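You operate a simulated robot arm through the tools that you are given. There is no shell and no other tool. Be economical: measure what you need, move in short steps, check, and stop when the job is done.

You run a simulated two-armed robot. Do the job below in one go: nothing can be reset, and whatever is moved stays where it is left.

TASK
Take the orange nozzle and leave it on top of the small grey reel on the top of the grey cart. Pick up the cyan cartridge with one hand, pass it to the other hand and put it on the middle shelf of the black rack. Close the bottom drawer of unit 3. Turn the third ink knob from the left to 3. Shut the bottom drawer of unit 1. Put two of the fuse cartons from the top of the cream cabinet on the middle shelf of the black rack. Turn the across knob to 3 right. Fetch the blue block and set it on the top of the grey cabinet. Any order will do. Set down upright: fuse carton, blue block.

It is judged by the outcome, as a careful person would: the job done as asked, and still so three seconds after it is handed in. It fails if anything else is knocked over, pushed out of place, dropped, spilled or broken.

THE ROBOT
Two 7-joint arms with two-finger parallel grippers on one trunk, on a base that drives. Base frame: it is fixed to the floor where the robot stands at the start and does not move with it; the origin is under the middle of the robot, x ahead of it, y to its left, z up. Readings come in cm, rad, newtons and seconds.
The left shoulder is at the start at [7.1, 15.6, 113], the right one opposite. Places, roughly: across knob [-250, -110, 130]; blue block (3x6x4 cm) [-310, -80, 80]; bottom drawer of unit 1 [-90, -110, 20]; bottom drawer of unit 3 [-10, -110, 20]; cyan cartridge [0, -100, 100]; fuse carton [-200, 0, 150]; middle shelf of the black rack [-50, 150, 80]; orange nozzle (4x4x16 cm) [50, 10, 90]; small grey reel (7x6x13 cm) [60, -10, 90]; third ink knob [-50, -110, 110]; top of the grey cabinet (41x21 cm) [-404, -102, 72]. Payload 3.91 kg a hand.
The TCP of each hand is the grasp point between the finger pads, 3 cm short of the fingertips. In the tool frame z runs along the fingers and y along their closing line. The gripper opens to 11 cm. The fingers are 2 cm wide and 1 cm thick; the gripper's body (4.8 by 11.2 cm) begins 5.5 cm behind the TCP.
Orientation is that of the tool frame in the base frame, as a unit quaternion [w, x, y, z]. With the fingers straight down and closing along the base's y, the tool's x points along the base's -x, its y along +y and its z along -z.

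THE INTERFACE
- The arms move only by the tool servo_tool. It takes "left_increments", "right_increments" or both (then of equal length, played together; a hand with none holds still); each is a list of rows, each a list of 2 entries, a list of its own where there are three numbers: the shift along the tool's x, y, z in cm, then the turn, a rotation vector about the tool's x, y, z in rad. In form: [[[dx, dy, dz], [rx, ry, rz]], ...]. A call has 1 to 20 rows; each row shifts and turns the commanded pose from where the row before left it, along the tool's axes as they then stand. "left_gripper" and "right_gripper" are, for a hand that has rows, the opening, from 0 (shut) to 1 (fully open), set as the call begins (left out, the last holds). Each row takes 0.2 s and may step no farther than 5 cm and 0.15 rad from the row before; otherwise, or with a gripper value out of range, the whole call is refused. Where a pose cannot be reached the arm comes as near as it can. A force on the tool above 40 N (or 10 N above the force at the start of the call, whichever is more), or a blocked arm, ends the call early, and 0.2 s more pass. The fingers move at their own pace (about 10.8 cm/s each) and stop on an object; they squeeze with about 34 N. The grip force told is the motor's: it shows also when the fingers shut on nothing. Time passes only in rows, and 0.2 s behind the last, so rows that do not move let the fingers close. It gives the time, the measured TCP pose, the force on the tool (base axes), the opening and the grip force at its end, in the units of the frame above (readings bear some noise), with the torque about the TCP (base axes, N m) and any sound that the robot's microphone picked up.
- Cameras (640 x 400 px; columns grow to the right, rows downward): "scene" is now at [12.63, 5.36, 140.6]; the picture's right is [0.59, -0.81, -0.00], its down [-0.07, -0.05, -1.00] and it looks along [0.81, 0.58, -0.09] (base axes); focal length 214 px, centre (320, 200). "left" rides on the left gripper at [7.2, -1.7, -10.3] in its tool frame; the picture's right is [0.23, 0.97, 0.00], its down [-0.76, 0.18, -0.62] and it looks along [-0.61, 0.14, 0.78] (tool axes); focal length 222 px, centre (320, 200). "right" rides on the right gripper at [7.2, 1.7, -10.3] in its tool frame; the picture's right is [-0.23, 0.97, 0.00], its down [-0.76, -0.18, -0.62] and it looks along [-0.61, -0.14, 0.78] (tool axes); focal length 222 px, centre (320, 200). There is no depth. A picture from a camera that has moved, and an enlarged one, comes with that camera's place and axes in the base frame and with its lens.
- grab_frame(camera): a new picture of that camera. The clock stands still meanwhile.
- move_column(by): slides the trunk up (or, below 0, down) by that many cm; the arms and the scene camera ride with it, the base frame stays. It gives what a move gives, with no picture.
- drive_base(legs): drives the robot by 1 to 6 legs, each [ahead, left, turn to the left] in cm, cm and rad, along the robot's own axes; the way and the turn of a leg run together, so that a leg with both is an arc; at most 150 cm and 3.142 rad a leg. The arms and the cameras ride along, it lands a little off, and it stops where it bumps. It gives what a move gives.
- pan_tilt(pan, tilt): turns the head with the scene camera to pan (to the left, within 1.501 rad either way) and tilt (down, from -0.506 to 1.204), counted from straight ahead of the robot. It gives what a move gives.
- zoom(camera, box): a new picture of the part [left, top, right, bottom] of that camera's present view, enlarged. The clock stands still meanwhile.
- finish_job(): hands the job in; it is judged then, once.

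Go step by step. Nothing tells you exact positions but the pictures and the camera data: compare them with the known pose of the tool, close in by small moves and look again before you grip or let go. The budget is 217 turns and 220 pictures, counting those below and the enlarged ones. Unless the task says otherwise, let go and move clear before handing in, and close with one line.

The tools are called after "Emit:" by a JSON object that holds its "fn" and its "kwargs". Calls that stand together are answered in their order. servo_tool: Moves the arms, as the interface text tells. Its arguments: {"type":"object","properties":{"left_increments":{"type":"array"},"left_gripper":{"type":"number"},"right_increments":{"type":"array"},"right_gripper":{"type":"number"}},"required":[]} The other tools are called the same way: move_column (by) slides the trunk up or down; drive_base (legs) drives the base; pan_tilt (pan, tilt) turns the head that bears the scene camera; grab_frame (camera) takes a picture; zoom (camera, box) takes an enlarged picture of a part of a camera's view; finish_job () hands the job in.

At the start:

```text
clock: 0.0
left_ee_pos: [53.68, -7.84, 164.02]
left_orientation: [0.0, 0.0, 1.0, 0.001]
left_ft_force: [-0.4, 0.6, 0.3]
left_wrist_torque: [-0.01, -0.01, -0.02]
left_finger_gap: 11.02
left_grasp_force: 0.0
right_ee_pos: [52.77, -67.98, 165.36]
right_orientation: [-0.001, 0.0, 1.0, 0.0]
right_ft_force: [-0.3, 0.5, -0.2]
right_wrist_torque: [0.01, 0.01, -0.02]
right_finger_gap: 11.01
right_grasp_force: 0.2
trunk travel left (down, up): [-57.5, 36.5]
robot x, y, heading: [-0.24, -0.24, -0.005]
head pan, tilt: [0.627, 0.089]
```

scene: 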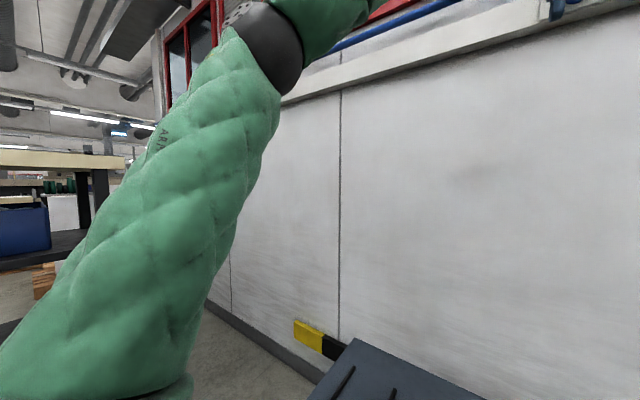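
right: 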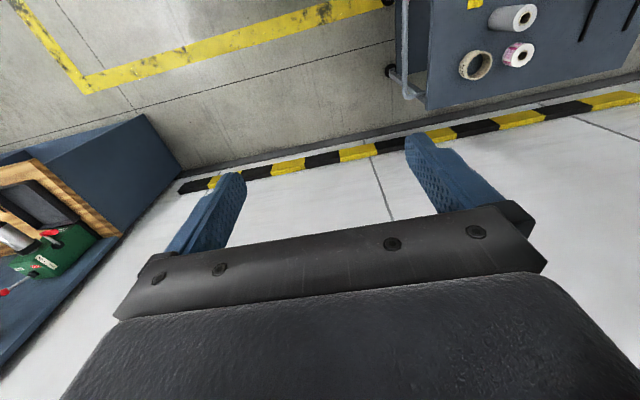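
left: 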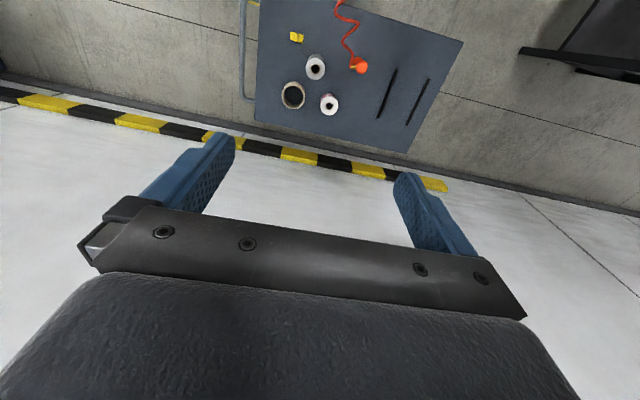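

I see the grey cart ahead with reels and an orange nozzle on a coiled hose. I'll look around with the head first.

Emit:
{"fn": "pan_tilt", "kwargs": {"pan": 0.0, "tilt": 0.7}}

Emit:
{"fn": "grab_frame", "kwargs": {"camera": "scene"}}

Emit:
{"fn": "zoom", "kwargs": {"camera": "left", "box": [220, 0, 480, 162]}}

```text
clock: 1.0
left_ee_pos: [53.75, -7.97, 163.9]
left_orientation: [0.0, 0.0, 1.0, 0.0]
left_ft_force: [0.3, 0.7, -0.5]
left_wrist_torque: [-0.06, 0.01, -0.01]
left_finger_gap: 11.0
left_grasp_force: 0.0
right_ee_pos: [52.8, -67.91, 165.25]
right_orientation: [0.0, 0.0, 1.0, -0.002]
right_ft_force: [-0.2, -0.7, 0.5]
right_wrist_torque: [-0.06, 0.02, 0.02]
right_finger_gap: 10.99
right_grasp_force: 0.1
trunk travel left (down, up): [-57.5, 36.5]
robot x, y, heading: [-0.13, 0.14, 0.001]
head pan, tilt: [0.0, 0.7]
```

```text
216 pictures are left
camera scene: at [13.68, -0.02, 135.04], right [0.0, -1.0, 0.0], down [-0.64, 0.0, -0.77], along [0.77, 0.0, -0.64], focal length 214 px, centre (320, 200)
```

scene: 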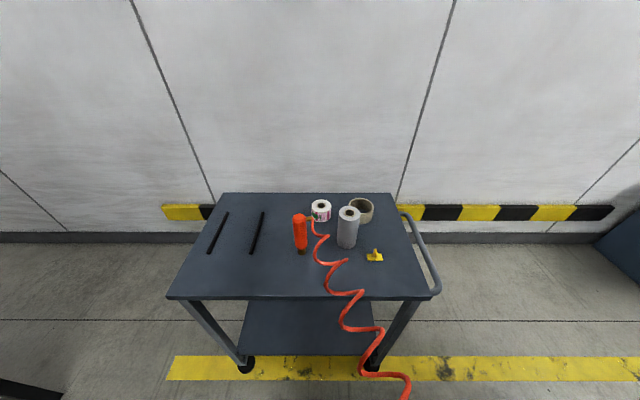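

```text
2.46 times, centred on (350, 81) of left
camera zoom: at [46.46, -9.66, 174.15], right [-0.23, 0.97, 0.0], down [0.76, 0.18, 0.62], along [0.61, 0.14, -0.78], focal length 547 px, centre (246, 493)
```

zoom: 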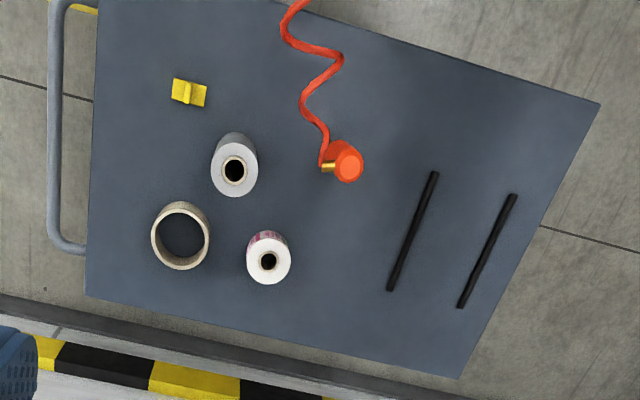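

The nozzle stands upright on the cart with its hose; the grey reel is to its right. I'll zoom in for detail and survey the surroundings.

Emit:
{"fn": "zoom", "kwargs": {"camera": "scene", "box": [260, 180, 420, 280]}}

Emit:
{"fn": "pan_tilt", "kwargs": {"pan": -1.5, "tilt": 0.5}}

Emit:
{"fn": "grab_frame", "kwargs": {"camera": "scene"}}

Emit:
{"fn": "pan_tilt", "kwargs": {"pan": 1.5, "tilt": 0.3}}

Emit:
{"fn": "grab_frame", "kwargs": {"camera": "scene"}}

```text
4.00 times, centred on (340, 230) of scene
camera zoom: at [13.68, -0.02, 135.04], right [0.0, -1.0, 0.0], down [-0.64, 0.0, -0.77], along [0.77, 0.0, -0.64], focal length 858 px, centre (240, 80)
```

zoom: 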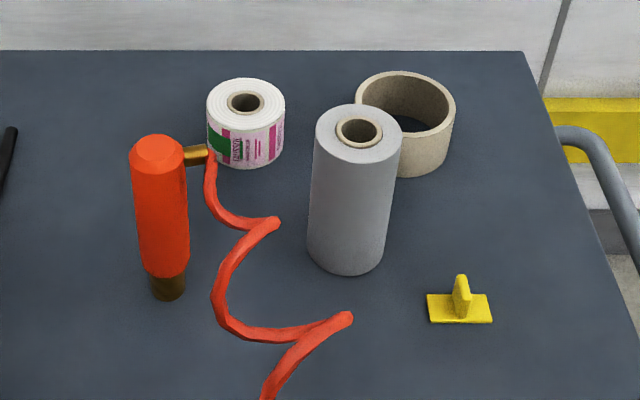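

```text
clock: 2.6
left_ee_pos: [53.63, -7.92, 163.91]
left_orientation: [0.001, 0.0, 1.0, -0.001]
left_ft_force: [-0.2, 0.3, 1.4]
left_wrist_torque: [0.02, 0.01, -0.03]
left_finger_gap: 10.99
left_grasp_force: 0.0
right_ee_pos: [52.72, -67.83, 165.29]
right_orientation: [0.0, 0.001, 1.0, 0.0]
right_ft_force: [-0.1, -0.7, -0.6]
right_wrist_torque: [-0.01, 0.0, -0.01]
right_finger_gap: 11.01
right_grasp_force: 0.0
trunk travel left (down, up): [-57.5, 36.5]
robot x, y, heading: [-0.3, 0.04, 0.001]
head pan, tilt: [-1.499, 0.499]
```

```text
213 pictures are left
camera scene: at [5.84, -9.1, 136.8], right [-1.0, -0.07, 0.0], down [-0.03, 0.48, -0.88], along [0.06, -0.88, -0.48], focal length 214 px, centre (320, 200)
```

scene: 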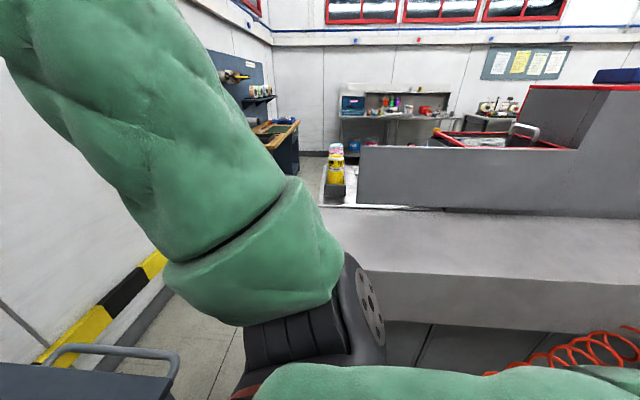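

```text
clock: 5.2
left_ee_pos: [53.68, -7.86, 163.94]
left_orientation: [0.0, 0.0, 1.0, 0.0]
left_ft_force: [0.4, 0.1, 0.4]
left_wrist_torque: [0.0, -0.01, 0.0]
left_finger_gap: 10.98
left_grasp_force: 0.1
right_ee_pos: [52.8, -67.94, 165.34]
right_orientation: [0.0, 0.0, 1.0, -0.001]
right_ft_force: [-0.2, 0.6, 1.0]
right_wrist_torque: [0.01, -0.02, 0.02]
right_finger_gap: 11.01
right_grasp_force: 0.1
trunk travel left (down, up): [-57.5, 36.5]
robot x, y, heading: [0.16, 0.07, 0.001]
head pan, tilt: [1.499, 0.3]
```

```text
212 pictures are left
camera scene: at [5.85, 9.28, 138.65], right [1.0, -0.07, 0.0], down [-0.02, -0.29, -0.96], along [0.07, 0.95, -0.3], focal length 214 px, centre (320, 200)
```

scene: 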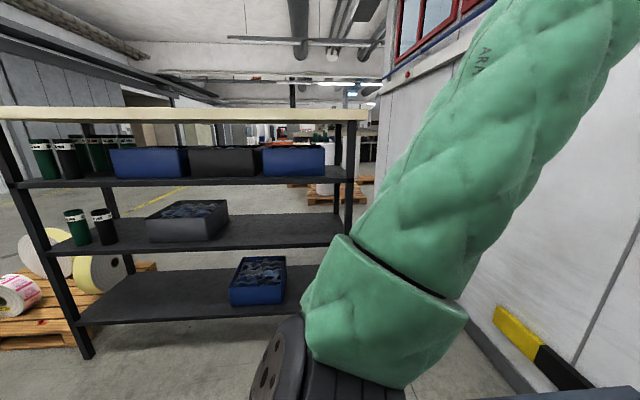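

The nozzle is around [54.7, 5.3], standing about z 79–95; the reel top centre is near [59, -8.7, 92]. I'll check where the hose runs before moving anything.

Emit:
{"fn": "pan_tilt", "kwargs": {"pan": -0.3, "tilt": 1.2}}

Emit:
{"fn": "grab_frame", "kwargs": {"camera": "scene"}}

Emit:
{"fn": "pan_tilt", "kwargs": {"pan": -1.1, "tilt": 1.0}}

Emit:
{"fn": "grab_frame", "kwargs": {"camera": "scene"}}

```text
clock: 7.0
left_ee_pos: [53.76, -7.78, 163.78]
left_orientation: [0.0, 0.0, 1.0, 0.0]
left_ft_force: [-0.6, 0.2, 0.2]
left_wrist_torque: [-0.01, 0.0, -0.02]
left_finger_gap: 10.98
left_grasp_force: 0.1
right_ee_pos: [52.84, -67.99, 165.31]
right_orientation: [-0.001, 0.0, 1.0, 0.0]
right_ft_force: [0.0, 0.2, 1.0]
right_wrist_torque: [-0.01, -0.03, 0.01]
right_finger_gap: 11.0
right_grasp_force: 0.1
trunk travel left (down, up): [-57.5, 36.5]
robot x, y, heading: [-0.04, -0.26, 0.003]
head pan, tilt: [-0.3, 1.201]
```

```text
211 pictures are left
camera scene: at [10.52, -1.68, 131.44], right [-0.3, -0.96, 0.0], down [-0.89, 0.28, -0.36], along [0.35, -0.11, -0.93], focal length 214 px, centre (320, 200)
```

scene: 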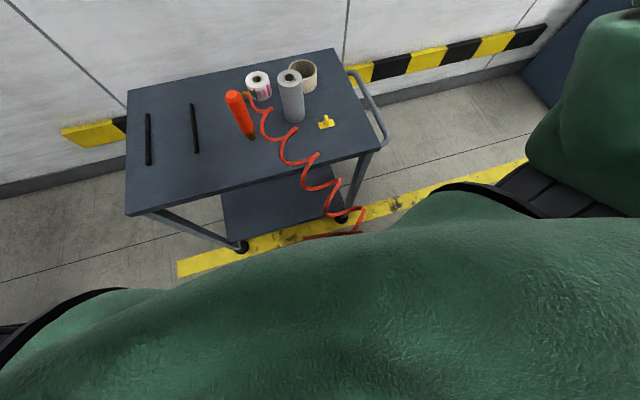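

```text
clock: 8.2
left_ee_pos: [53.65, -7.94, 163.96]
left_orientation: [0.0, -0.001, 1.0, 0.0]
left_ft_force: [-0.3, -0.4, -0.7]
left_wrist_torque: [0.05, 0.02, 0.01]
left_finger_gap: 10.99
left_grasp_force: 0.0
right_ee_pos: [52.76, -67.92, 165.36]
right_orientation: [0.0, 0.0, 1.0, -0.001]
right_ft_force: [0.5, 0.7, 0.2]
right_wrist_torque: [-0.01, 0.01, 0.0]
right_finger_gap: 11.01
right_grasp_force: 0.0
trunk travel left (down, up): [-57.5, 36.5]
robot x, y, heading: [0.15, -0.13, 0.004]
head pan, tilt: [-1.1, 1.0]
```

```text
210 pictures are left
camera scene: at [8.35, -6.23, 132.69], right [-0.89, -0.45, 0.0], down [-0.38, 0.75, -0.54], along [0.25, -0.48, -0.84], focal length 214 px, centre (320, 200)
```

scene: 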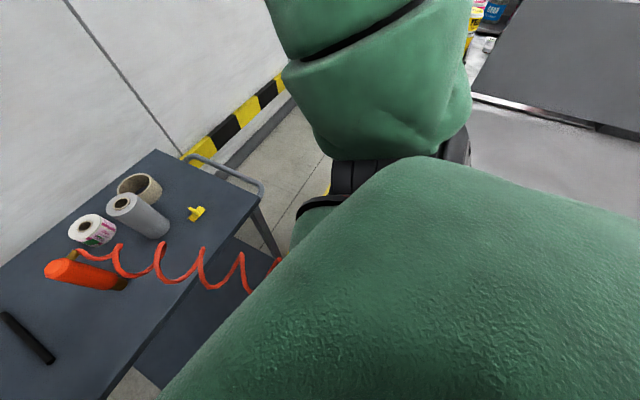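

The hose hangs off the cart's front edge, clear of the planned motion. I'll bring the left hand above the nozzle, turned so that the fingers close along x and clear the brass fitting.

Emit:
{"fn": "servo_tool", "kwargs": {"left_increments": [[[-0.2, 4.4, 0], [0, 0, 0]], [[-0.3, 4.4, 0], [0, 0, 0]], [[-0.4, 4.4, 0], [0, 0, 0]], [[0, 0, 4], [0, 0, 0.1428]], [[0, 0, 4], [0, 0, 0.1428]], [[0, 0, 4], [0, 0, 0.1428]], [[0, 0, 4], [0, 0, 0.1428]], [[0, 0, 4], [0, 0, 0.1428]], [[0, 0, 4], [0, 0, 0.1428]], [[0, 0, 4], [0, 0, 0.1428]], [[0, 0, 4], [0, 0, 0.1428]], [[0, 0, 4], [0, 0, 0.1428]], [[0, 0, 4], [0, 0, 0.1428]], [[0, 0, 4], [0, 0, 0.1428]], [[0, 0, 4], [0, 0, 0]], [[0, 0, 4], [0, 0, 0]]], "left_gripper": 1}}

Emit:
{"fn": "grab_frame", "kwargs": {"camera": "left"}}

Emit:
{"fn": "pan_tilt", "kwargs": {"pan": 0, "tilt": 0.7}}

Emit:
{"fn": "grab_frame", "kwargs": {"camera": "scene"}}

```text
clock: 11.6
left_ee_pos: [52.79, 4.3, 111.92]
left_orientation: [0.0, 0.707, 0.708, 0.0]
left_ft_force: [0.6, 0.4, -0.2]
left_wrist_torque: [0.03, 0.02, -0.02]
left_finger_gap: 11.0
left_grasp_force: 0.1
left hand out of reach, approached as far as the arm can: row 14
right_ee_pos: [53.04, -67.87, 165.37]
right_orientation: [0.001, -0.001, 1.0, -0.001]
right_ft_force: [-1.1, -0.4, 0.4]
right_wrist_torque: [-0.02, 0.04, 0.03]
right_finger_gap: 11.0
right_grasp_force: 0.0
trunk travel left (down, up): [-57.5, 36.5]
robot x, y, heading: [-0.07, -0.08, 0.004]
head pan, tilt: [-1.1, 1.0]
```

```text
209 pictures are left
camera left: at [51.24, 11.44, 122.23], right [0.97, 0.23, 0.0], down [0.18, -0.76, 0.62], along [0.14, -0.61, -0.78], focal length 222 px, centre (320, 200)
```

left: 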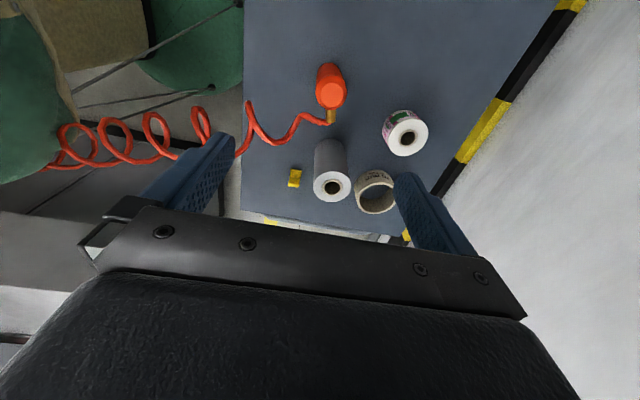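

```text
clock: 12.9
left_ee_pos: [52.92, 4.22, 112.12]
left_orientation: [0.0, 0.706, 0.709, 0.0]
left_ft_force: [-0.2, 0.2, -0.8]
left_wrist_torque: [-0.02, -0.01, -0.01]
left_finger_gap: 11.02
left_grasp_force: 0.1
right_ee_pos: [52.8, -67.87, 165.33]
right_orientation: [0.0, 0.0, 1.0, -0.002]
right_ft_force: [0.0, 0.0, 0.4]
right_wrist_torque: [-0.05, -0.01, -0.02]
right_finger_gap: 10.98
right_grasp_force: 0.1
trunk travel left (down, up): [-57.5, 36.5]
robot x, y, heading: [-0.19, 0.19, -0.001]
head pan, tilt: [0.0, 0.7]
```

```text
208 pictures are left
camera scene: at [13.69, -0.02, 135.03], right [0.0, -1.0, 0.0], down [-0.64, 0.0, -0.76], along [0.76, 0.0, -0.64], focal length 214 px, centre (320, 200)
```

scene: 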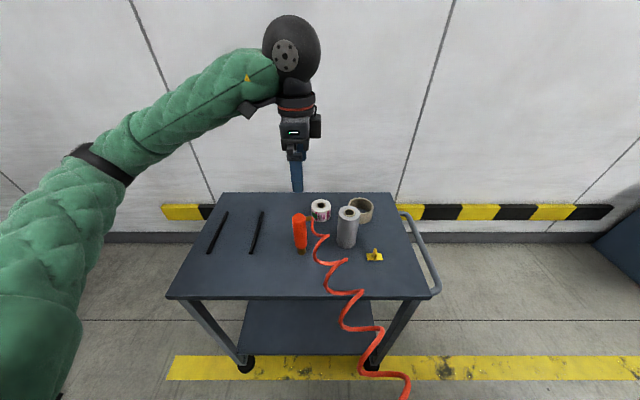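

The arm got as near as it could at z 112, so I'll lower the trunk rather than the arm, and centre over the nozzle at about [54, 5.3].

Emit:
{"fn": "move_column", "kwargs": {"by": -10}}

Emit:
{"fn": "servo_tool", "kwargs": {"left_increments": [[[0.5, 0.6, 0], [0, 0, 0]], [[0.5, 0.6, 0], [0, 0, 0]], [[0, 0, 0], [0, 0, 0]]]}}

Emit:
{"fn": "grab_frame", "kwargs": {"camera": "left"}}

Emit:
{"fn": "grab_frame", "kwargs": {"camera": "scene"}}

```text
clock: 14.2
left_ee_pos: [52.78, 4.22, 102.09]
left_orientation: [0.001, 0.706, 0.708, 0.001]
left_ft_force: [0.0, 0.8, 0.0]
left_wrist_torque: [0.02, -0.05, -0.01]
left_finger_gap: 10.98
left_grasp_force: 0.0
right_ee_pos: [52.77, -67.93, 155.34]
right_orientation: [0.0, 0.0, 1.0, -0.001]
right_ft_force: [0.1, 0.6, -0.5]
right_wrist_torque: [0.03, -0.04, 0.03]
right_finger_gap: 11.01
right_grasp_force: 0.1
trunk travel left (down, up): [-47.5, 46.5]
robot x, y, heading: [0.39, -0.07, -0.001]
head pan, tilt: [0.0, 0.7]
```

```text
clock: 15.0
left_ee_pos: [52.95, 4.19, 102.0]
left_orientation: [-0.001, 0.706, 0.709, 0.0]
left_ft_force: [-0.1, -0.1, 0.2]
left_wrist_torque: [0.01, 0.03, 0.01]
left_finger_gap: 10.99
left_grasp_force: 0.1
left hand out of reach, approached as far as the arm can: row 1, 2
right_ee_pos: [52.86, -67.89, 155.33]
right_orientation: [0.0, 0.0, 1.0, -0.001]
right_ft_force: [0.1, -0.7, 0.6]
right_wrist_torque: [0.01, -0.07, -0.03]
right_finger_gap: 11.01
right_grasp_force: 0.1
trunk travel left (down, up): [-47.5, 46.5]
robot x, y, heading: [-0.28, -0.33, 0.007]
head pan, tilt: [0.0, 0.7]
```

```text
207 pictures are left
camera left: at [51.19, 11.37, 112.26], right [0.97, 0.23, 0.0], down [0.18, -0.76, 0.62], along [0.14, -0.61, -0.78], focal length 222 px, centre (320, 200)
```

left: 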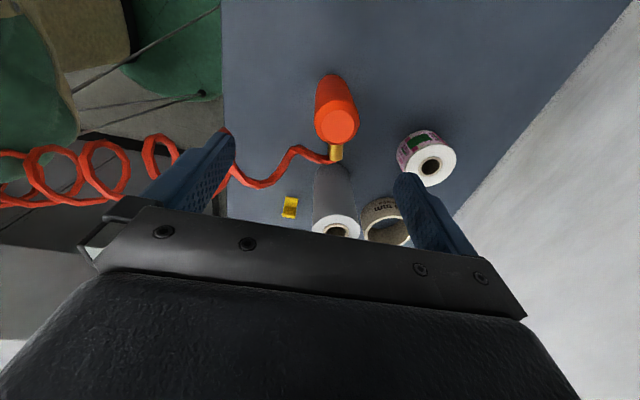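

```text
206 pictures are left
camera scene: at [13.68, -0.02, 125.03], right [0.0, -1.0, 0.0], down [-0.64, 0.0, -0.76], along [0.76, 0.0, -0.64], focal length 214 px, centre (320, 200)
```

scene: 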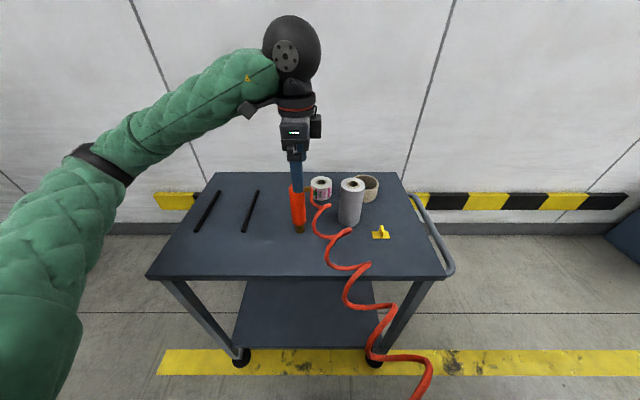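

The left hand is cramped across the middle, so I'll turn the base a little to the right, bringing the nozzle into the left arm's comfortable sector.

Emit:
{"fn": "drive_base", "kwargs": {"legs": [[0, 0, -0.3]]}}

```text
clock: 16.4
left_ee_pos: [51.71, -12.23, 101.99]
left_orientation: [0.001, 0.807, 0.591, 0.0]
left_ft_force: [0.1, 0.3, 0.0]
left_wrist_torque: [0.03, -0.03, -0.01]
left_finger_gap: 11.02
left_grasp_force: 0.1
right_ee_pos: [29.64, -80.8, 155.15]
right_orientation: [0.0, 0.153, 0.988, 0.0]
right_ft_force: [0.3, -0.5, -0.4]
right_wrist_torque: [0.06, -0.01, 0.03]
right_finger_gap: 11.03
right_grasp_force: 0.0
trunk travel left (down, up): [-47.5, 46.5]
robot x, y, heading: [0.01, -0.34, -0.306]
head pan, tilt: [0.0, 0.7]
```

Emit:
{"fn": "servo_tool", "kwargs": {"left_increments": [[[4.39, -0.79, 0], [0, 0, 0]], [[4.39, -0.79, 0], [0, 0, 0]], [[4.39, -0.79, 0], [0, 0, 0]], [[4.39, -0.79, 0], [0, 0, 0]], [[0, 0, 0], [0, 0, -0.15]], [[0, 0, 0], [0, 0, 0]]]}}

Emit:
{"fn": "grab_frame", "kwargs": {"camera": "left"}}

Emit:
{"fn": "grab_frame", "kwargs": {"camera": "scene"}}

```text
clock: 17.8
left_ee_pos: [46.92, 2.74, 102.63]
left_orientation: [0.0, 0.76, 0.65, -0.001]
left_ft_force: [-0.1, -0.4, -0.4]
left_wrist_torque: [-0.02, 0.0, 0.01]
left_finger_gap: 10.99
left_grasp_force: 0.0
left hand out of reach, approached as far as the arm can: row 1, 2, 3, 4
right_ee_pos: [29.6, -80.73, 155.43]
right_orientation: [-0.001, 0.154, 0.988, 0.0]
right_ft_force: [0.5, 1.1, 0.1]
right_wrist_torque: [-0.02, -0.02, 0.01]
right_finger_gap: 11.02
right_grasp_force: 0.0
trunk travel left (down, up): [-47.5, 46.5]
robot x, y, heading: [0.32, 0.11, -0.309]
head pan, tilt: [0.0, 0.7]
```

```text
205 pictures are left
camera left: at [46.4, 10.18, 112.88], right [1.0, 0.07, 0.0], down [0.06, -0.78, 0.62], along [0.05, -0.62, -0.78], focal length 222 px, centre (320, 200)
```

left: 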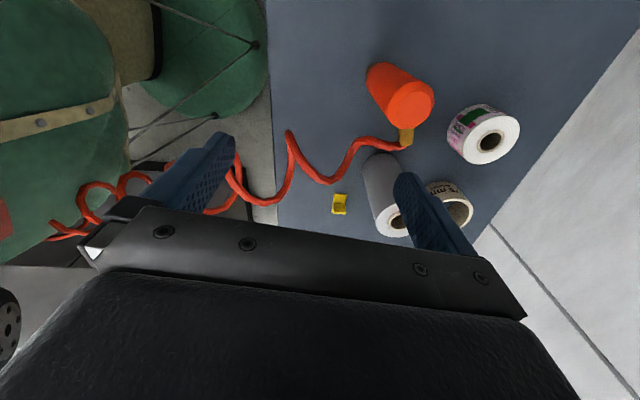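

```text
204 pictures are left
camera scene: at [13.01, -4.07, 125.04], right [-0.3, -0.95, 0.0], down [-0.61, 0.2, -0.76], along [0.73, -0.23, -0.64], focal length 214 px, centre (320, 200)
```

scene: 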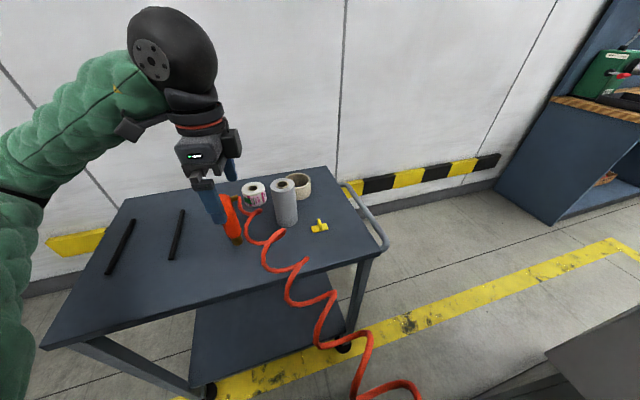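

Yaw near 90° is what limits this arm. I'll turn back to a more natural yaw, with a diagonal closing line that still clears the fitting.

Emit:
{"fn": "servo_tool", "kwargs": {"left_increments": [[[0, 0, 0], [0, 0, -0.1322]], [[0, 0, 0], [0, 0, -0.1322]], [[0, 0, 0], [0, 0, -0.1322]], [[0, 0, 0], [0, 0, -0.1322]], [[0, 0, 0], [0, 0, -0.1322]], [[0, 0, 0], [0, 0, -0.1322]], [[0, 0, 0], [0, 0, -0.1322]], [[0, 0, 0], [0, 0, 0]]]}}

```text
clock: 19.6
left_ee_pos: [46.79, 2.72, 102.49]
left_orientation: [-0.001, 0.39, 0.921, 0.0]
left_ft_force: [-0.3, 0.1, 0.4]
left_wrist_torque: [-0.01, 0.01, 0.03]
left_finger_gap: 11.0
left_grasp_force: 0.1
right_ee_pos: [29.67, -80.63, 155.3]
right_orientation: [0.0, 0.154, 0.988, -0.001]
right_ft_force: [-0.5, -0.8, -0.4]
right_wrist_torque: [0.0, -0.01, 0.0]
right_finger_gap: 11.02
right_grasp_force: 0.1
trunk travel left (down, up): [-47.5, 46.5]
robot x, y, heading: [-0.19, -0.46, -0.309]
head pan, tilt: [0.0, 0.7]
```

Emit:
{"fn": "servo_tool", "kwargs": {"left_increments": [[[-1.5, 3.56, 0], [0, 0, 0]], [[-1.5, 3.56, 0], [0, 0, 0]], [[0, 0, 0], [0, 0, 0]]]}}

Emit:
{"fn": "grab_frame", "kwargs": {"camera": "left"}}

Emit:
{"fn": "grab_frame", "kwargs": {"camera": "scene"}}

```text
clock: 20.4
left_ee_pos: [54.1, 5.59, 102.63]
left_orientation: [-0.001, 0.391, 0.92, 0.0]
left_ft_force: [0.6, -0.7, -0.3]
left_wrist_torque: [-0.01, 0.01, 0.03]
left_finger_gap: 10.99
left_grasp_force: 0.0
right_ee_pos: [29.7, -80.77, 155.4]
right_orientation: [0.0, 0.153, 0.988, 0.001]
right_ft_force: [-0.7, 0.5, -0.6]
right_wrist_torque: [0.01, 0.01, -0.01]
right_finger_gap: 10.98
right_grasp_force: 0.1
trunk travel left (down, up): [-47.5, 46.5]
robot x, y, heading: [-0.02, -0.17, -0.308]
head pan, tilt: [0.0, 0.7]
```

```text
203 pictures are left
camera left: at [47.78, 9.61, 112.91], right [0.54, 0.84, 0.0], down [0.66, -0.42, 0.62], along [0.52, -0.34, -0.78], focal length 222 px, centre (320, 200)
```

left: 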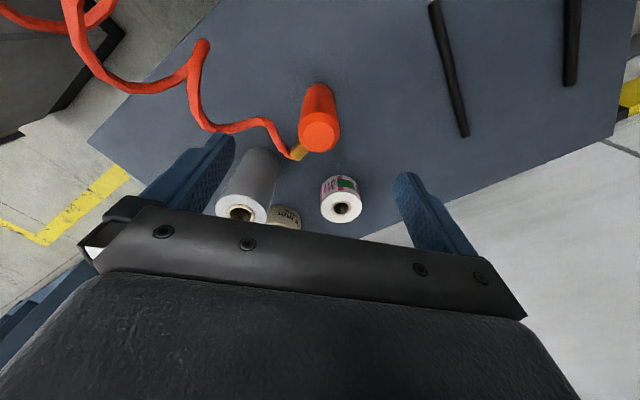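

```text
202 pictures are left
camera scene: at [13.01, -4.17, 125.03], right [-0.3, -0.95, 0.0], down [-0.61, 0.2, -0.76], along [0.73, -0.23, -0.64], focal length 214 px, centre (320, 200)
```

scene: 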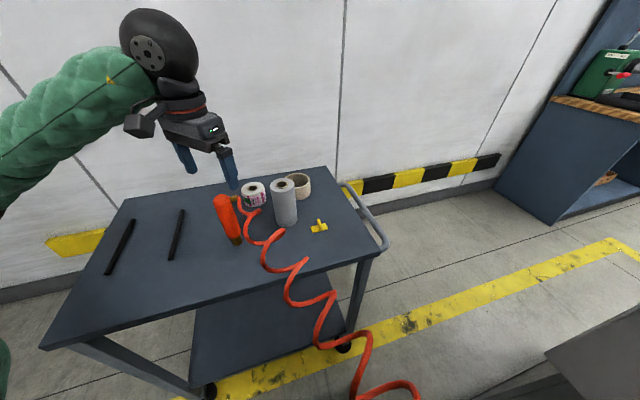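

The hand is centred over the nozzle and the fitting lies between the fingers. I'll descend to z 91 and grip.

Emit:
{"fn": "servo_tool", "kwargs": {"left_increments": [[[0, 0, 3], [0, 0, 0]], [[0, 0, 3], [0, 0, 0]], [[0, 0, 3], [0, 0, 0]], [[0, 0, 2.6], [0, 0, 0]], [[0, 0, 0], [0, 0, 0]]]}}

Emit:
{"fn": "grab_frame", "kwargs": {"camera": "left"}}

Emit:
{"fn": "zoom", "kwargs": {"camera": "scene", "box": [120, 80, 360, 230]}}

```text
clock: 21.6
left_ee_pos: [53.99, 5.69, 90.98]
left_orientation: [0.0, 0.391, 0.92, 0.0]
left_ft_force: [0.1, 0.0, 0.8]
left_wrist_torque: [-0.01, -0.02, -0.01]
left_finger_gap: 11.01
left_grasp_force: 0.0
right_ee_pos: [29.53, -80.79, 155.31]
right_orientation: [0.0, 0.154, 0.988, -0.001]
right_ft_force: [-0.3, -0.2, -0.4]
right_wrist_torque: [0.0, 0.0, -0.02]
right_finger_gap: 11.0
right_grasp_force: 0.0
trunk travel left (down, up): [-47.5, 46.5]
robot x, y, heading: [0.02, -0.4, -0.309]
head pan, tilt: [0.0, 0.7]
```

```text
201 pictures are left
camera left: at [47.8, 9.53, 101.25], right [0.54, 0.84, 0.0], down [0.66, -0.42, 0.62], along [0.52, -0.34, -0.78], focal length 222 px, centre (320, 200)
```

left: 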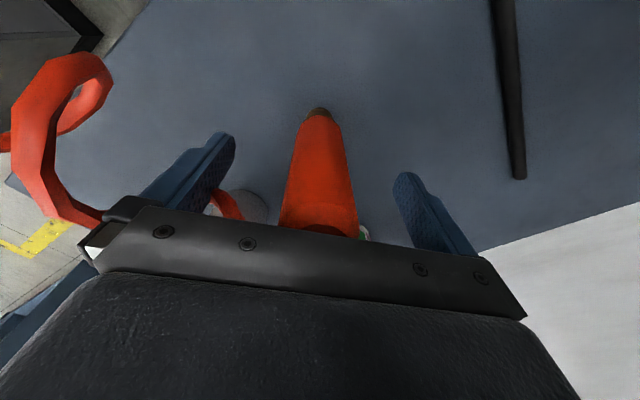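

```text
2.67 times, centred on (240, 155) of scene
camera zoom: at [13.01, -4.16, 125.03], right [-0.3, -0.95, 0.0], down [-0.61, 0.2, -0.76], along [0.73, -0.23, -0.64], focal length 572 px, centre (533, 320)
```

zoom: 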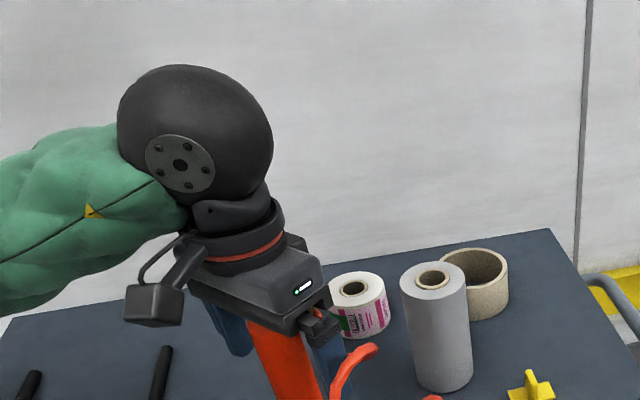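

Emit:
{"fn": "servo_tool", "kwargs": {"left_increments": [[[0, 0, 0], [0, 0, 0]], [[0, 0, 0], [0, 0, 0]], [[0, 0, 0], [0, 0, 0]], [[0, 0, 0], [0, 0, 0]], [[0, 0, -1], [0, 0, 0]], [[0, 0, -1], [0, 0, 0]], [[0, 0, 0], [0, 0, 0]]], "left_gripper": 0}}

Emit:
{"fn": "grab_frame", "kwargs": {"camera": "left"}}

Emit:
{"fn": "zoom", "kwargs": {"camera": "scene", "box": [120, 80, 440, 280]}}

```text
clock: 23.2
left_ee_pos: [54.11, 5.64, 93.12]
left_orientation: [0.001, 0.39, 0.921, 0.0]
left_ft_force: [0.5, 0.2, -1.8]
left_wrist_torque: [-0.01, 0.01, 0.0]
left_finger_gap: 3.59
left_grasp_force: 34.8
right_ee_pos: [29.71, -80.74, 155.34]
right_orientation: [0.0, 0.153, 0.988, -0.001]
right_ft_force: [-0.3, -0.8, 0.4]
right_wrist_torque: [0.02, 0.0, -0.01]
right_finger_gap: 10.99
right_grasp_force: 0.0
trunk travel left (down, up): [-47.5, 46.5]
robot x, y, heading: [0.03, -0.0, -0.308]
head pan, tilt: [0.0, 0.7]
```

```text
199 pictures are left
camera left: at [47.77, 9.56, 103.29], right [0.54, 0.84, 0.0], down [0.66, -0.42, 0.62], along [0.52, -0.34, -0.78], focal length 222 px, centre (320, 200)
```

left: 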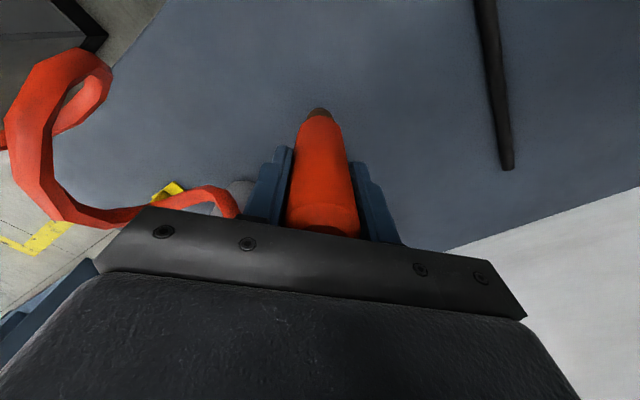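

```text
2.00 times, centred on (280, 180) of scene
camera zoom: at [13.05, -4.14, 125.03], right [-0.3, -0.95, 0.0], down [-0.61, 0.2, -0.76], along [0.73, -0.23, -0.64], focal length 429 px, centre (400, 240)
```

zoom: 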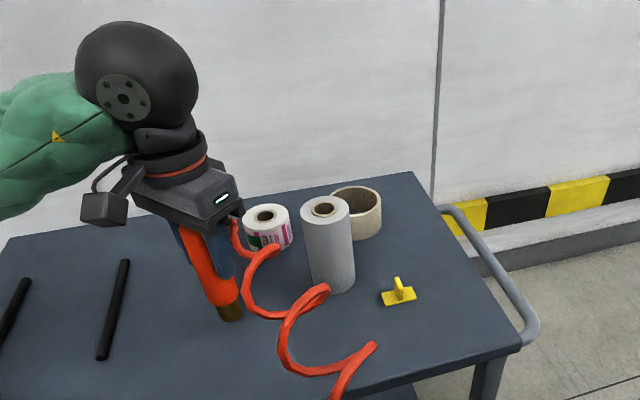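

Gripped. Now lift clear of the reel height and move over the reel at about [58.5, -8.7].

Emit:
{"fn": "servo_tool", "kwargs": {"left_increments": [[[0, 0, -4], [0, 0, 0]], [[0, 0, -4], [0, 0, 0]], [[0, 0, -4], [0, 0, 0]], [[0, 0, -4], [0, 0, 0]], [[-3.33, -1.69, 0], [0, 0, 0]], [[-3.33, -1.69, 0], [0, 0, 0]], [[-3.33, -1.69, 0], [0, 0, 0]], [[-3.33, -1.69, 0], [0, 0, 0]], [[0, 0, 0], [0, 0, 0]]]}}

Emit:
{"fn": "grab_frame", "kwargs": {"camera": "left"}}

Emit:
{"fn": "zoom", "kwargs": {"camera": "scene", "box": [160, 80, 400, 230]}}

```text
clock: 25.2
left_ee_pos: [58.47, -8.88, 108.71]
left_orientation: [0.0, 0.391, 0.92, 0.0]
left_ft_force: [0.1, -0.3, -1.8]
left_wrist_torque: [0.0, 0.01, -0.01]
left_finger_gap: 3.62
left_grasp_force: 33.5
right_ee_pos: [29.48, -80.59, 155.51]
right_orientation: [0.0, 0.154, 0.988, -0.001]
right_ft_force: [-0.3, 0.4, 0.4]
right_wrist_torque: [-0.03, 0.01, 0.0]
right_finger_gap: 11.0
right_grasp_force: 0.0
trunk travel left (down, up): [-47.5, 46.5]
robot x, y, heading: [0.36, 0.31, -0.311]
head pan, tilt: [0.0, 0.7]
```

```text
197 pictures are left
camera left: at [52.28, -4.88, 119.03], right [0.54, 0.84, 0.0], down [0.66, -0.42, 0.62], along [0.52, -0.34, -0.78], focal length 222 px, centre (320, 200)
```

left: 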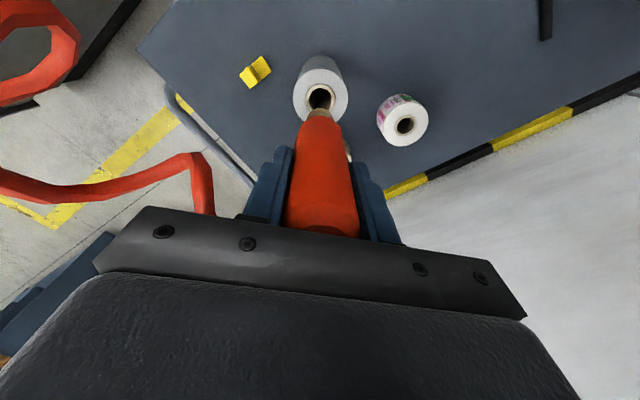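

```text
2.67 times, centred on (280, 155) of scene
camera zoom: at [12.99, -4.05, 125.04], right [-0.3, -0.95, 0.0], down [-0.61, 0.2, -0.76], along [0.73, -0.23, -0.64], focal length 572 px, centre (427, 320)
```

zoom: 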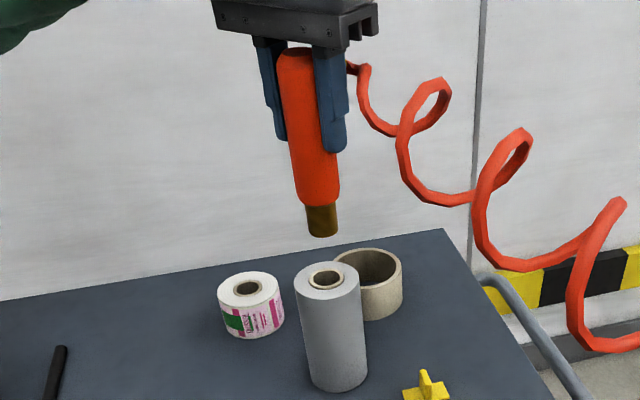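

The nozzle hangs over the reel within a few mm. I'll trim and lower gently until contact.

Emit:
{"fn": "servo_tool", "kwargs": {"left_increments": [[[0.4, -0.15, 1.0], [0, 0, 0]], [[0, 0, 1.0], [0, 0, 0]], [[0, 0, 1.0], [0, 0, 0]], [[0, 0, 0.5], [0, 0, 0]], [[0, 0, 0], [0, 0, 0]]]}}

Emit:
{"fn": "zoom", "kwargs": {"camera": "scene", "box": [220, 120, 340, 195]}}

Emit:
{"fn": "zoom", "kwargs": {"camera": "left", "box": [240, 40, 400, 140]}}

```text
clock: 26.4
left_ee_pos: [58.03, -8.57, 105.35]
left_orientation: [0.0, 0.391, 0.92, 0.0]
left_ft_force: [-1.0, 0.0, -2.5]
left_wrist_torque: [-0.01, 0.01, -0.03]
left_finger_gap: 3.65
left_grasp_force: 33.9
right_ee_pos: [29.57, -80.78, 155.27]
right_orientation: [0.0, 0.153, 0.988, 0.0]
right_ft_force: [0.3, -1.0, -0.8]
right_wrist_torque: [-0.01, 0.04, 0.01]
right_finger_gap: 10.99
right_grasp_force: 0.1
trunk travel left (down, up): [-47.5, 46.5]
robot x, y, heading: [0.14, 0.31, -0.313]
head pan, tilt: [0.0, 0.7]
```

```text
5.33 times, centred on (280, 158) of scene
camera zoom: at [13.05, -4.15, 125.03], right [-0.3, -0.95, 0.0], down [-0.61, 0.2, -0.76], along [0.73, -0.23, -0.64], focal length 1144 px, centre (533, 427)
```

zoom: 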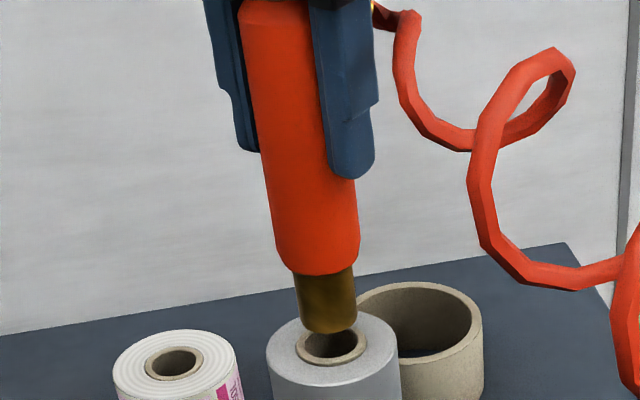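

```text
4.00 times, centred on (320, 90) of left
camera zoom: at [51.83, -4.57, 115.56], right [0.54, 0.84, 0.0], down [0.66, -0.42, 0.62], along [0.52, -0.34, -0.78], focal length 888 px, centre (320, 640)
```

zoom: 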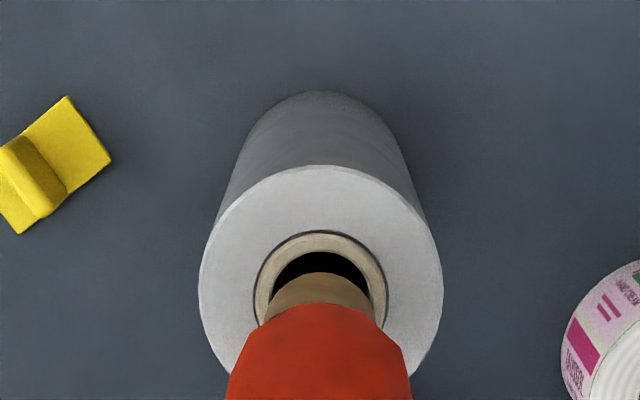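

Alignment looks good in both views. Lowering slowly to contact.

Emit:
{"fn": "servo_tool", "kwargs": {"left_increments": [[[0, 0, 0.4], [0, 0, 0]], [[0, 0, 0.4], [0, 0, 0]], [[0, 0, 0.4], [0, 0, 0]], [[0, 0, 0.3], [0, 0, 0]], [[0, 0, 0], [0, 0, 0]]]}}

Emit:
{"fn": "zoom", "kwargs": {"camera": "scene", "box": [220, 120, 340, 195]}}

Emit:
{"fn": "zoom", "kwargs": {"camera": "left", "box": [240, 40, 400, 140]}}

```text
clock: 27.6
left_ee_pos: [58.12, -8.6, 104.15]
left_orientation: [0.0, 0.391, 0.921, 0.0]
left_ft_force: [0.4, 0.5, -2.5]
left_wrist_torque: [-0.02, 0.01, -0.03]
left_finger_gap: 3.63
left_grasp_force: 34.2
right_ee_pos: [29.59, -80.67, 155.4]
right_orientation: [0.001, 0.153, 0.988, -0.001]
right_ft_force: [0.3, 0.4, -0.6]
right_wrist_torque: [-0.02, -0.02, 0.0]
right_finger_gap: 11.0
right_grasp_force: 0.1
trunk travel left (down, up): [-47.5, 46.5]
robot x, y, heading: [0.11, -0.04, -0.311]
head pan, tilt: [0.0, 0.7]
```

```text
5.33 times, centred on (280, 158) of scene
camera zoom: at [13.04, -4.15, 125.03], right [-0.3, -0.95, 0.0], down [-0.61, 0.2, -0.76], along [0.73, -0.23, -0.64], focal length 1144 px, centre (533, 427)
```

zoom: 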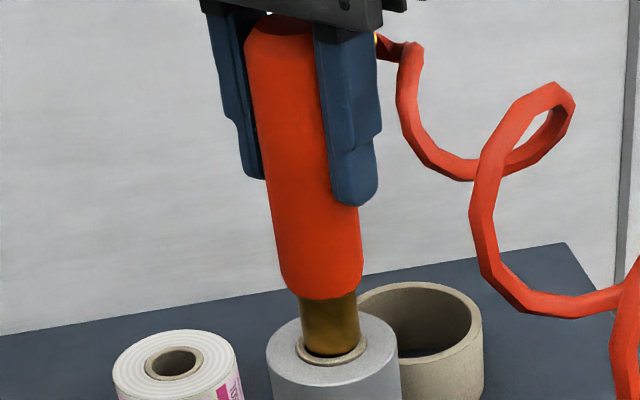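

```text
4.00 times, centred on (320, 90) of left
camera zoom: at [51.85, -4.6, 114.28], right [0.54, 0.84, 0.0], down [0.66, -0.42, 0.62], along [0.52, -0.34, -0.78], focal length 888 px, centre (320, 640)
```

zoom: 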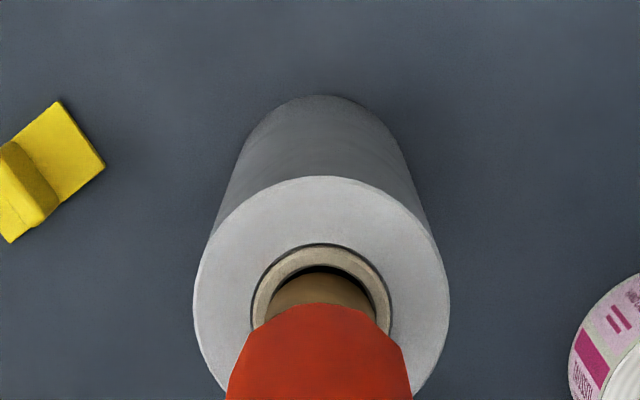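

Emit:
{"fn": "servo_tool", "kwargs": {"left_increments": [[[-0.05, 0, 0.3], [0, 0, 0]], [[0, 0, 0.3], [0, 0, 0]], [[0, 0, 0.3], [0, 0, 0]], [[0, 0, 0.3], [0, 0, 0]], [[0, 0, 0], [0, 0, 0]]]}}

Emit:
{"fn": "zoom", "kwargs": {"camera": "scene", "box": [220, 120, 340, 195]}}

Emit:
{"fn": "zoom", "kwargs": {"camera": "left", "box": [240, 40, 400, 140]}}

```text
clock: 28.2
left_ee_pos: [57.96, -8.59, 103.95]
left_orientation: [0.003, 0.39, 0.921, -0.003]
left_ft_force: [-3.6, 2.0, 20.4]
left_wrist_torque: [0.28, 0.55, 0.02]
left_finger_gap: 3.63
left_grasp_force: 34.0
right_ee_pos: [29.53, -80.64, 155.47]
right_orientation: [0.001, 0.154, 0.988, -0.001]
right_ft_force: [-0.1, 0.1, 0.4]
right_wrist_torque: [0.02, 0.05, 0.02]
right_finger_gap: 11.01
right_grasp_force: 0.2
trunk travel left (down, up): [-47.5, 46.5]
robot x, y, heading: [-0.12, -0.05, -0.31]
head pan, tilt: [0.0, 0.7]
stopped in row 2 (left hand): the force on the tool passed its limit at 46 N (the readings are from after the stop); the commanded pose is now the measured one
```

```text
5.33 times, centred on (280, 158) of scene
camera zoom: at [12.96, -4.12, 125.05], right [-0.3, -0.95, 0.0], down [-0.61, 0.2, -0.77], along [0.73, -0.23, -0.64], focal length 1144 px, centre (533, 427)
```

zoom: 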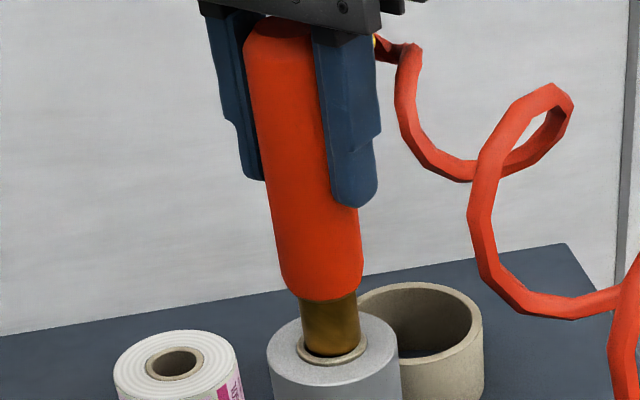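

```text
4.00 times, centred on (320, 90) of left
camera zoom: at [51.74, -4.47, 114.19], right [0.54, 0.84, 0.0], down [0.65, -0.42, 0.63], along [0.53, -0.34, -0.78], focal length 888 px, centre (320, 640)
```

zoom: 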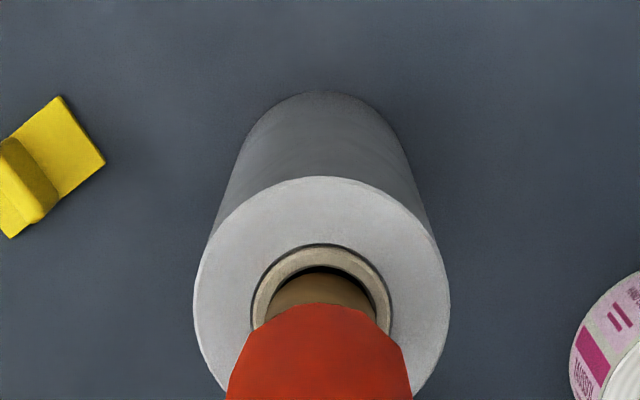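

It touched the rim on the near side; I'll lift a hair, shift 0.25 cm away from the camera and lower again.

Emit:
{"fn": "servo_tool", "kwargs": {"left_increments": [[[0, 0, -0.4], [0, 0, 0]], [[-0.25, 0, 0], [0, 0, 0]], [[0, 0, 0], [0, 0, 0]], [[0, 0, 0.2], [0, 0, 0]], [[0, 0, 0.15], [0, 0, 0]], [[0, 0, 0.15], [0, 0, 0]], [[0, 0, 0.15], [0, 0, 0]], [[0, 0, 0.15], [0, 0, 0]], [[0, 0, 0], [0, 0, 0]]]}}

Emit:
{"fn": "zoom", "kwargs": {"camera": "scene", "box": [220, 120, 340, 195]}}

Emit:
{"fn": "zoom", "kwargs": {"camera": "left", "box": [240, 40, 400, 140]}}

```text
clock: 29.7
left_ee_pos: [58.15, -8.57, 103.97]
left_orientation: [0.006, 0.39, 0.921, -0.003]
left_ft_force: [-6.9, 4.4, 26.8]
left_wrist_torque: [0.69, 0.98, 0.01]
left_finger_gap: 3.65
left_grasp_force: 34.3
right_ee_pos: [29.56, -80.75, 155.43]
right_orientation: [0.001, 0.153, 0.988, -0.001]
right_ft_force: [-0.3, -0.2, 1.0]
right_wrist_torque: [0.0, 0.04, 0.02]
right_finger_gap: 11.01
right_grasp_force: 0.1
trunk travel left (down, up): [-47.5, 46.5]
robot x, y, heading: [-0.18, 0.06, -0.308]
head pan, tilt: [0.0, 0.7]
stopped in row 7 (left hand): the force on the tool passed its limit at 42 N (the readings are from after the stop); the commanded pose is now the measured one
```

```text
5.33 times, centred on (280, 158) of scene
camera zoom: at [12.91, -4.11, 125.04], right [-0.3, -0.95, 0.0], down [-0.61, 0.2, -0.77], along [0.73, -0.23, -0.64], focal length 1144 px, centre (533, 427)
```

zoom: 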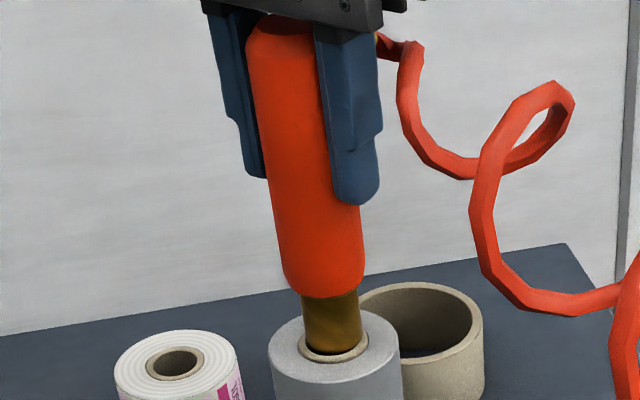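

```text
4.00 times, centred on (320, 90) of left
camera zoom: at [51.85, -4.55, 114.18], right [0.54, 0.84, 0.0], down [0.65, -0.42, 0.63], along [0.53, -0.34, -0.78], focal length 888 px, centre (320, 640)
```

zoom: 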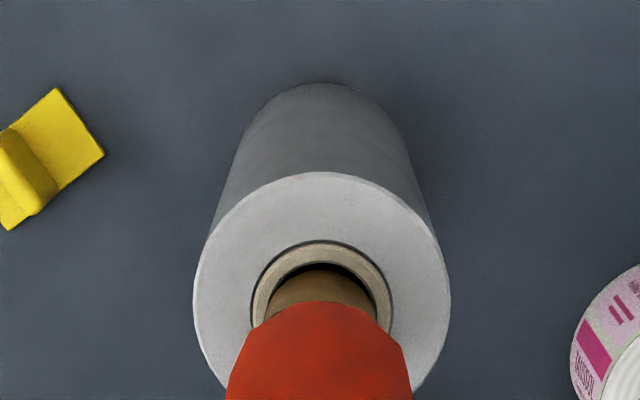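

The nozzle bottoms on the reel's rim and is near centre. I'll ease off the pressure, check, then release.

Emit:
{"fn": "servo_tool", "kwargs": {"left_increments": [[[0, 0, -0.12], [0, 0, 0]], [[0, 0, 0], [0, 0, 0]], [[0, 0, 0], [0, 0, 0]]]}}

Emit:
{"fn": "grab_frame", "kwargs": {"camera": "scene"}}

```text
clock: 30.5
left_ee_pos: [58.09, -8.58, 104.08]
left_orientation: [0.004, 0.39, 0.921, -0.002]
left_ft_force: [-3.4, 6.3, 22.6]
left_wrist_torque: [0.69, 0.22, -0.03]
left_finger_gap: 3.63
left_grasp_force: 34.1
right_ee_pos: [29.42, -80.74, 155.49]
right_orientation: [0.001, 0.154, 0.988, -0.001]
right_ft_force: [-0.6, -0.1, -1.1]
right_wrist_torque: [0.01, 0.0, 0.02]
right_finger_gap: 11.0
right_grasp_force: 0.0
trunk travel left (down, up): [-47.5, 46.5]
robot x, y, heading: [-0.13, 0.19, -0.312]
head pan, tilt: [0.0, 0.7]
```

```text
187 pictures are left
camera scene: at [12.88, -4.08, 125.06], right [-0.3, -0.95, 0.0], down [-0.61, 0.2, -0.77], along [0.73, -0.23, -0.64], focal length 214 px, centre (320, 200)
```

scene: 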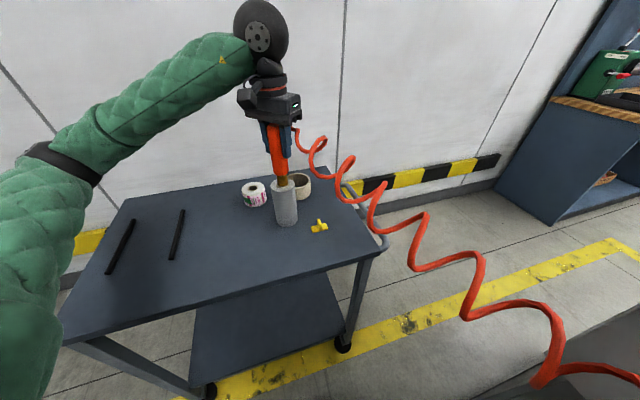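

Emit:
{"fn": "servo_tool", "kwargs": {"left_increments": [[[0, 0, -0.15], [0, 0, 0]], [[0, 0, 0], [0, 0, 0]], [[0, 0, 0], [0, 0, 0]]]}}

```text
clock: 31.3
left_ee_pos: [58.13, -8.66, 103.92]
left_orientation: [0.004, 0.389, 0.921, -0.002]
left_ft_force: [-1.2, 2.1, 6.1]
left_wrist_torque: [0.27, 0.28, 0.01]
left_finger_gap: 3.65
left_grasp_force: 33.9
right_ee_pos: [29.37, -80.78, 155.29]
right_orientation: [-0.001, 0.154, 0.988, -0.001]
right_ft_force: [-0.4, -0.3, 0.7]
right_wrist_torque: [0.02, -0.03, 0.01]
right_finger_gap: 10.99
right_grasp_force: 0.0
trunk travel left (down, up): [-47.5, 46.5]
robot x, y, heading: [-0.42, 0.7, -0.307]
head pan, tilt: [0.0, 0.7]
```

Emit:
{"fn": "servo_tool", "kwargs": {"left_increments": [[[0, 0, 0], [0, 0, 0]], [[0, 0, 0], [0, 0, 0]], [[0, 0, 0], [0, 0, 0]], [[0, 0, 0], [0, 0, 0]]], "left_gripper": 0.5}}

Emit:
{"fn": "zoom", "kwargs": {"camera": "scene", "box": [200, 80, 360, 180]}}

```text
clock: 32.3
left_ee_pos: [58.2, -8.7, 104.01]
left_orientation: [0.004, 0.39, 0.921, -0.001]
left_ft_force: [-0.6, 0.4, 0.9]
left_wrist_torque: [-0.01, -0.05, 0.01]
left_finger_gap: 5.47
left_grasp_force: 0.1
right_ee_pos: [29.57, -80.85, 155.41]
right_orientation: [0.001, 0.154, 0.988, 0.0]
right_ft_force: [-0.4, 0.4, 0.8]
right_wrist_torque: [-0.02, 0.02, 0.0]
right_finger_gap: 10.99
right_grasp_force: 0.1
trunk travel left (down, up): [-47.5, 46.5]
robot x, y, heading: [0.14, -0.09, -0.305]
head pan, tilt: [0.0, 0.7]
```

```text
4.00 times, centred on (280, 130) of scene
camera zoom: at [13.03, -4.14, 125.03], right [-0.3, -0.95, 0.0], down [-0.61, 0.2, -0.76], along [0.73, -0.23, -0.64], focal length 858 px, centre (480, 480)
```

zoom: 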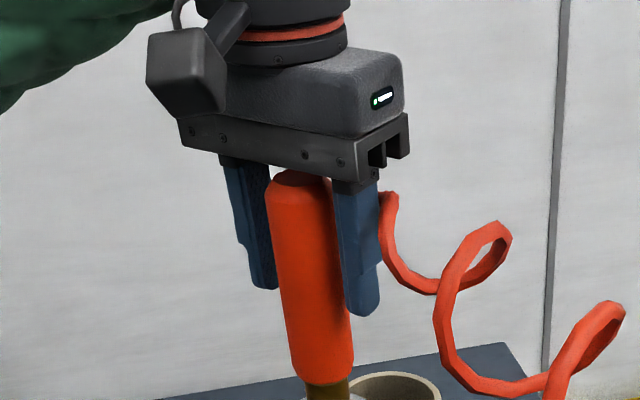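

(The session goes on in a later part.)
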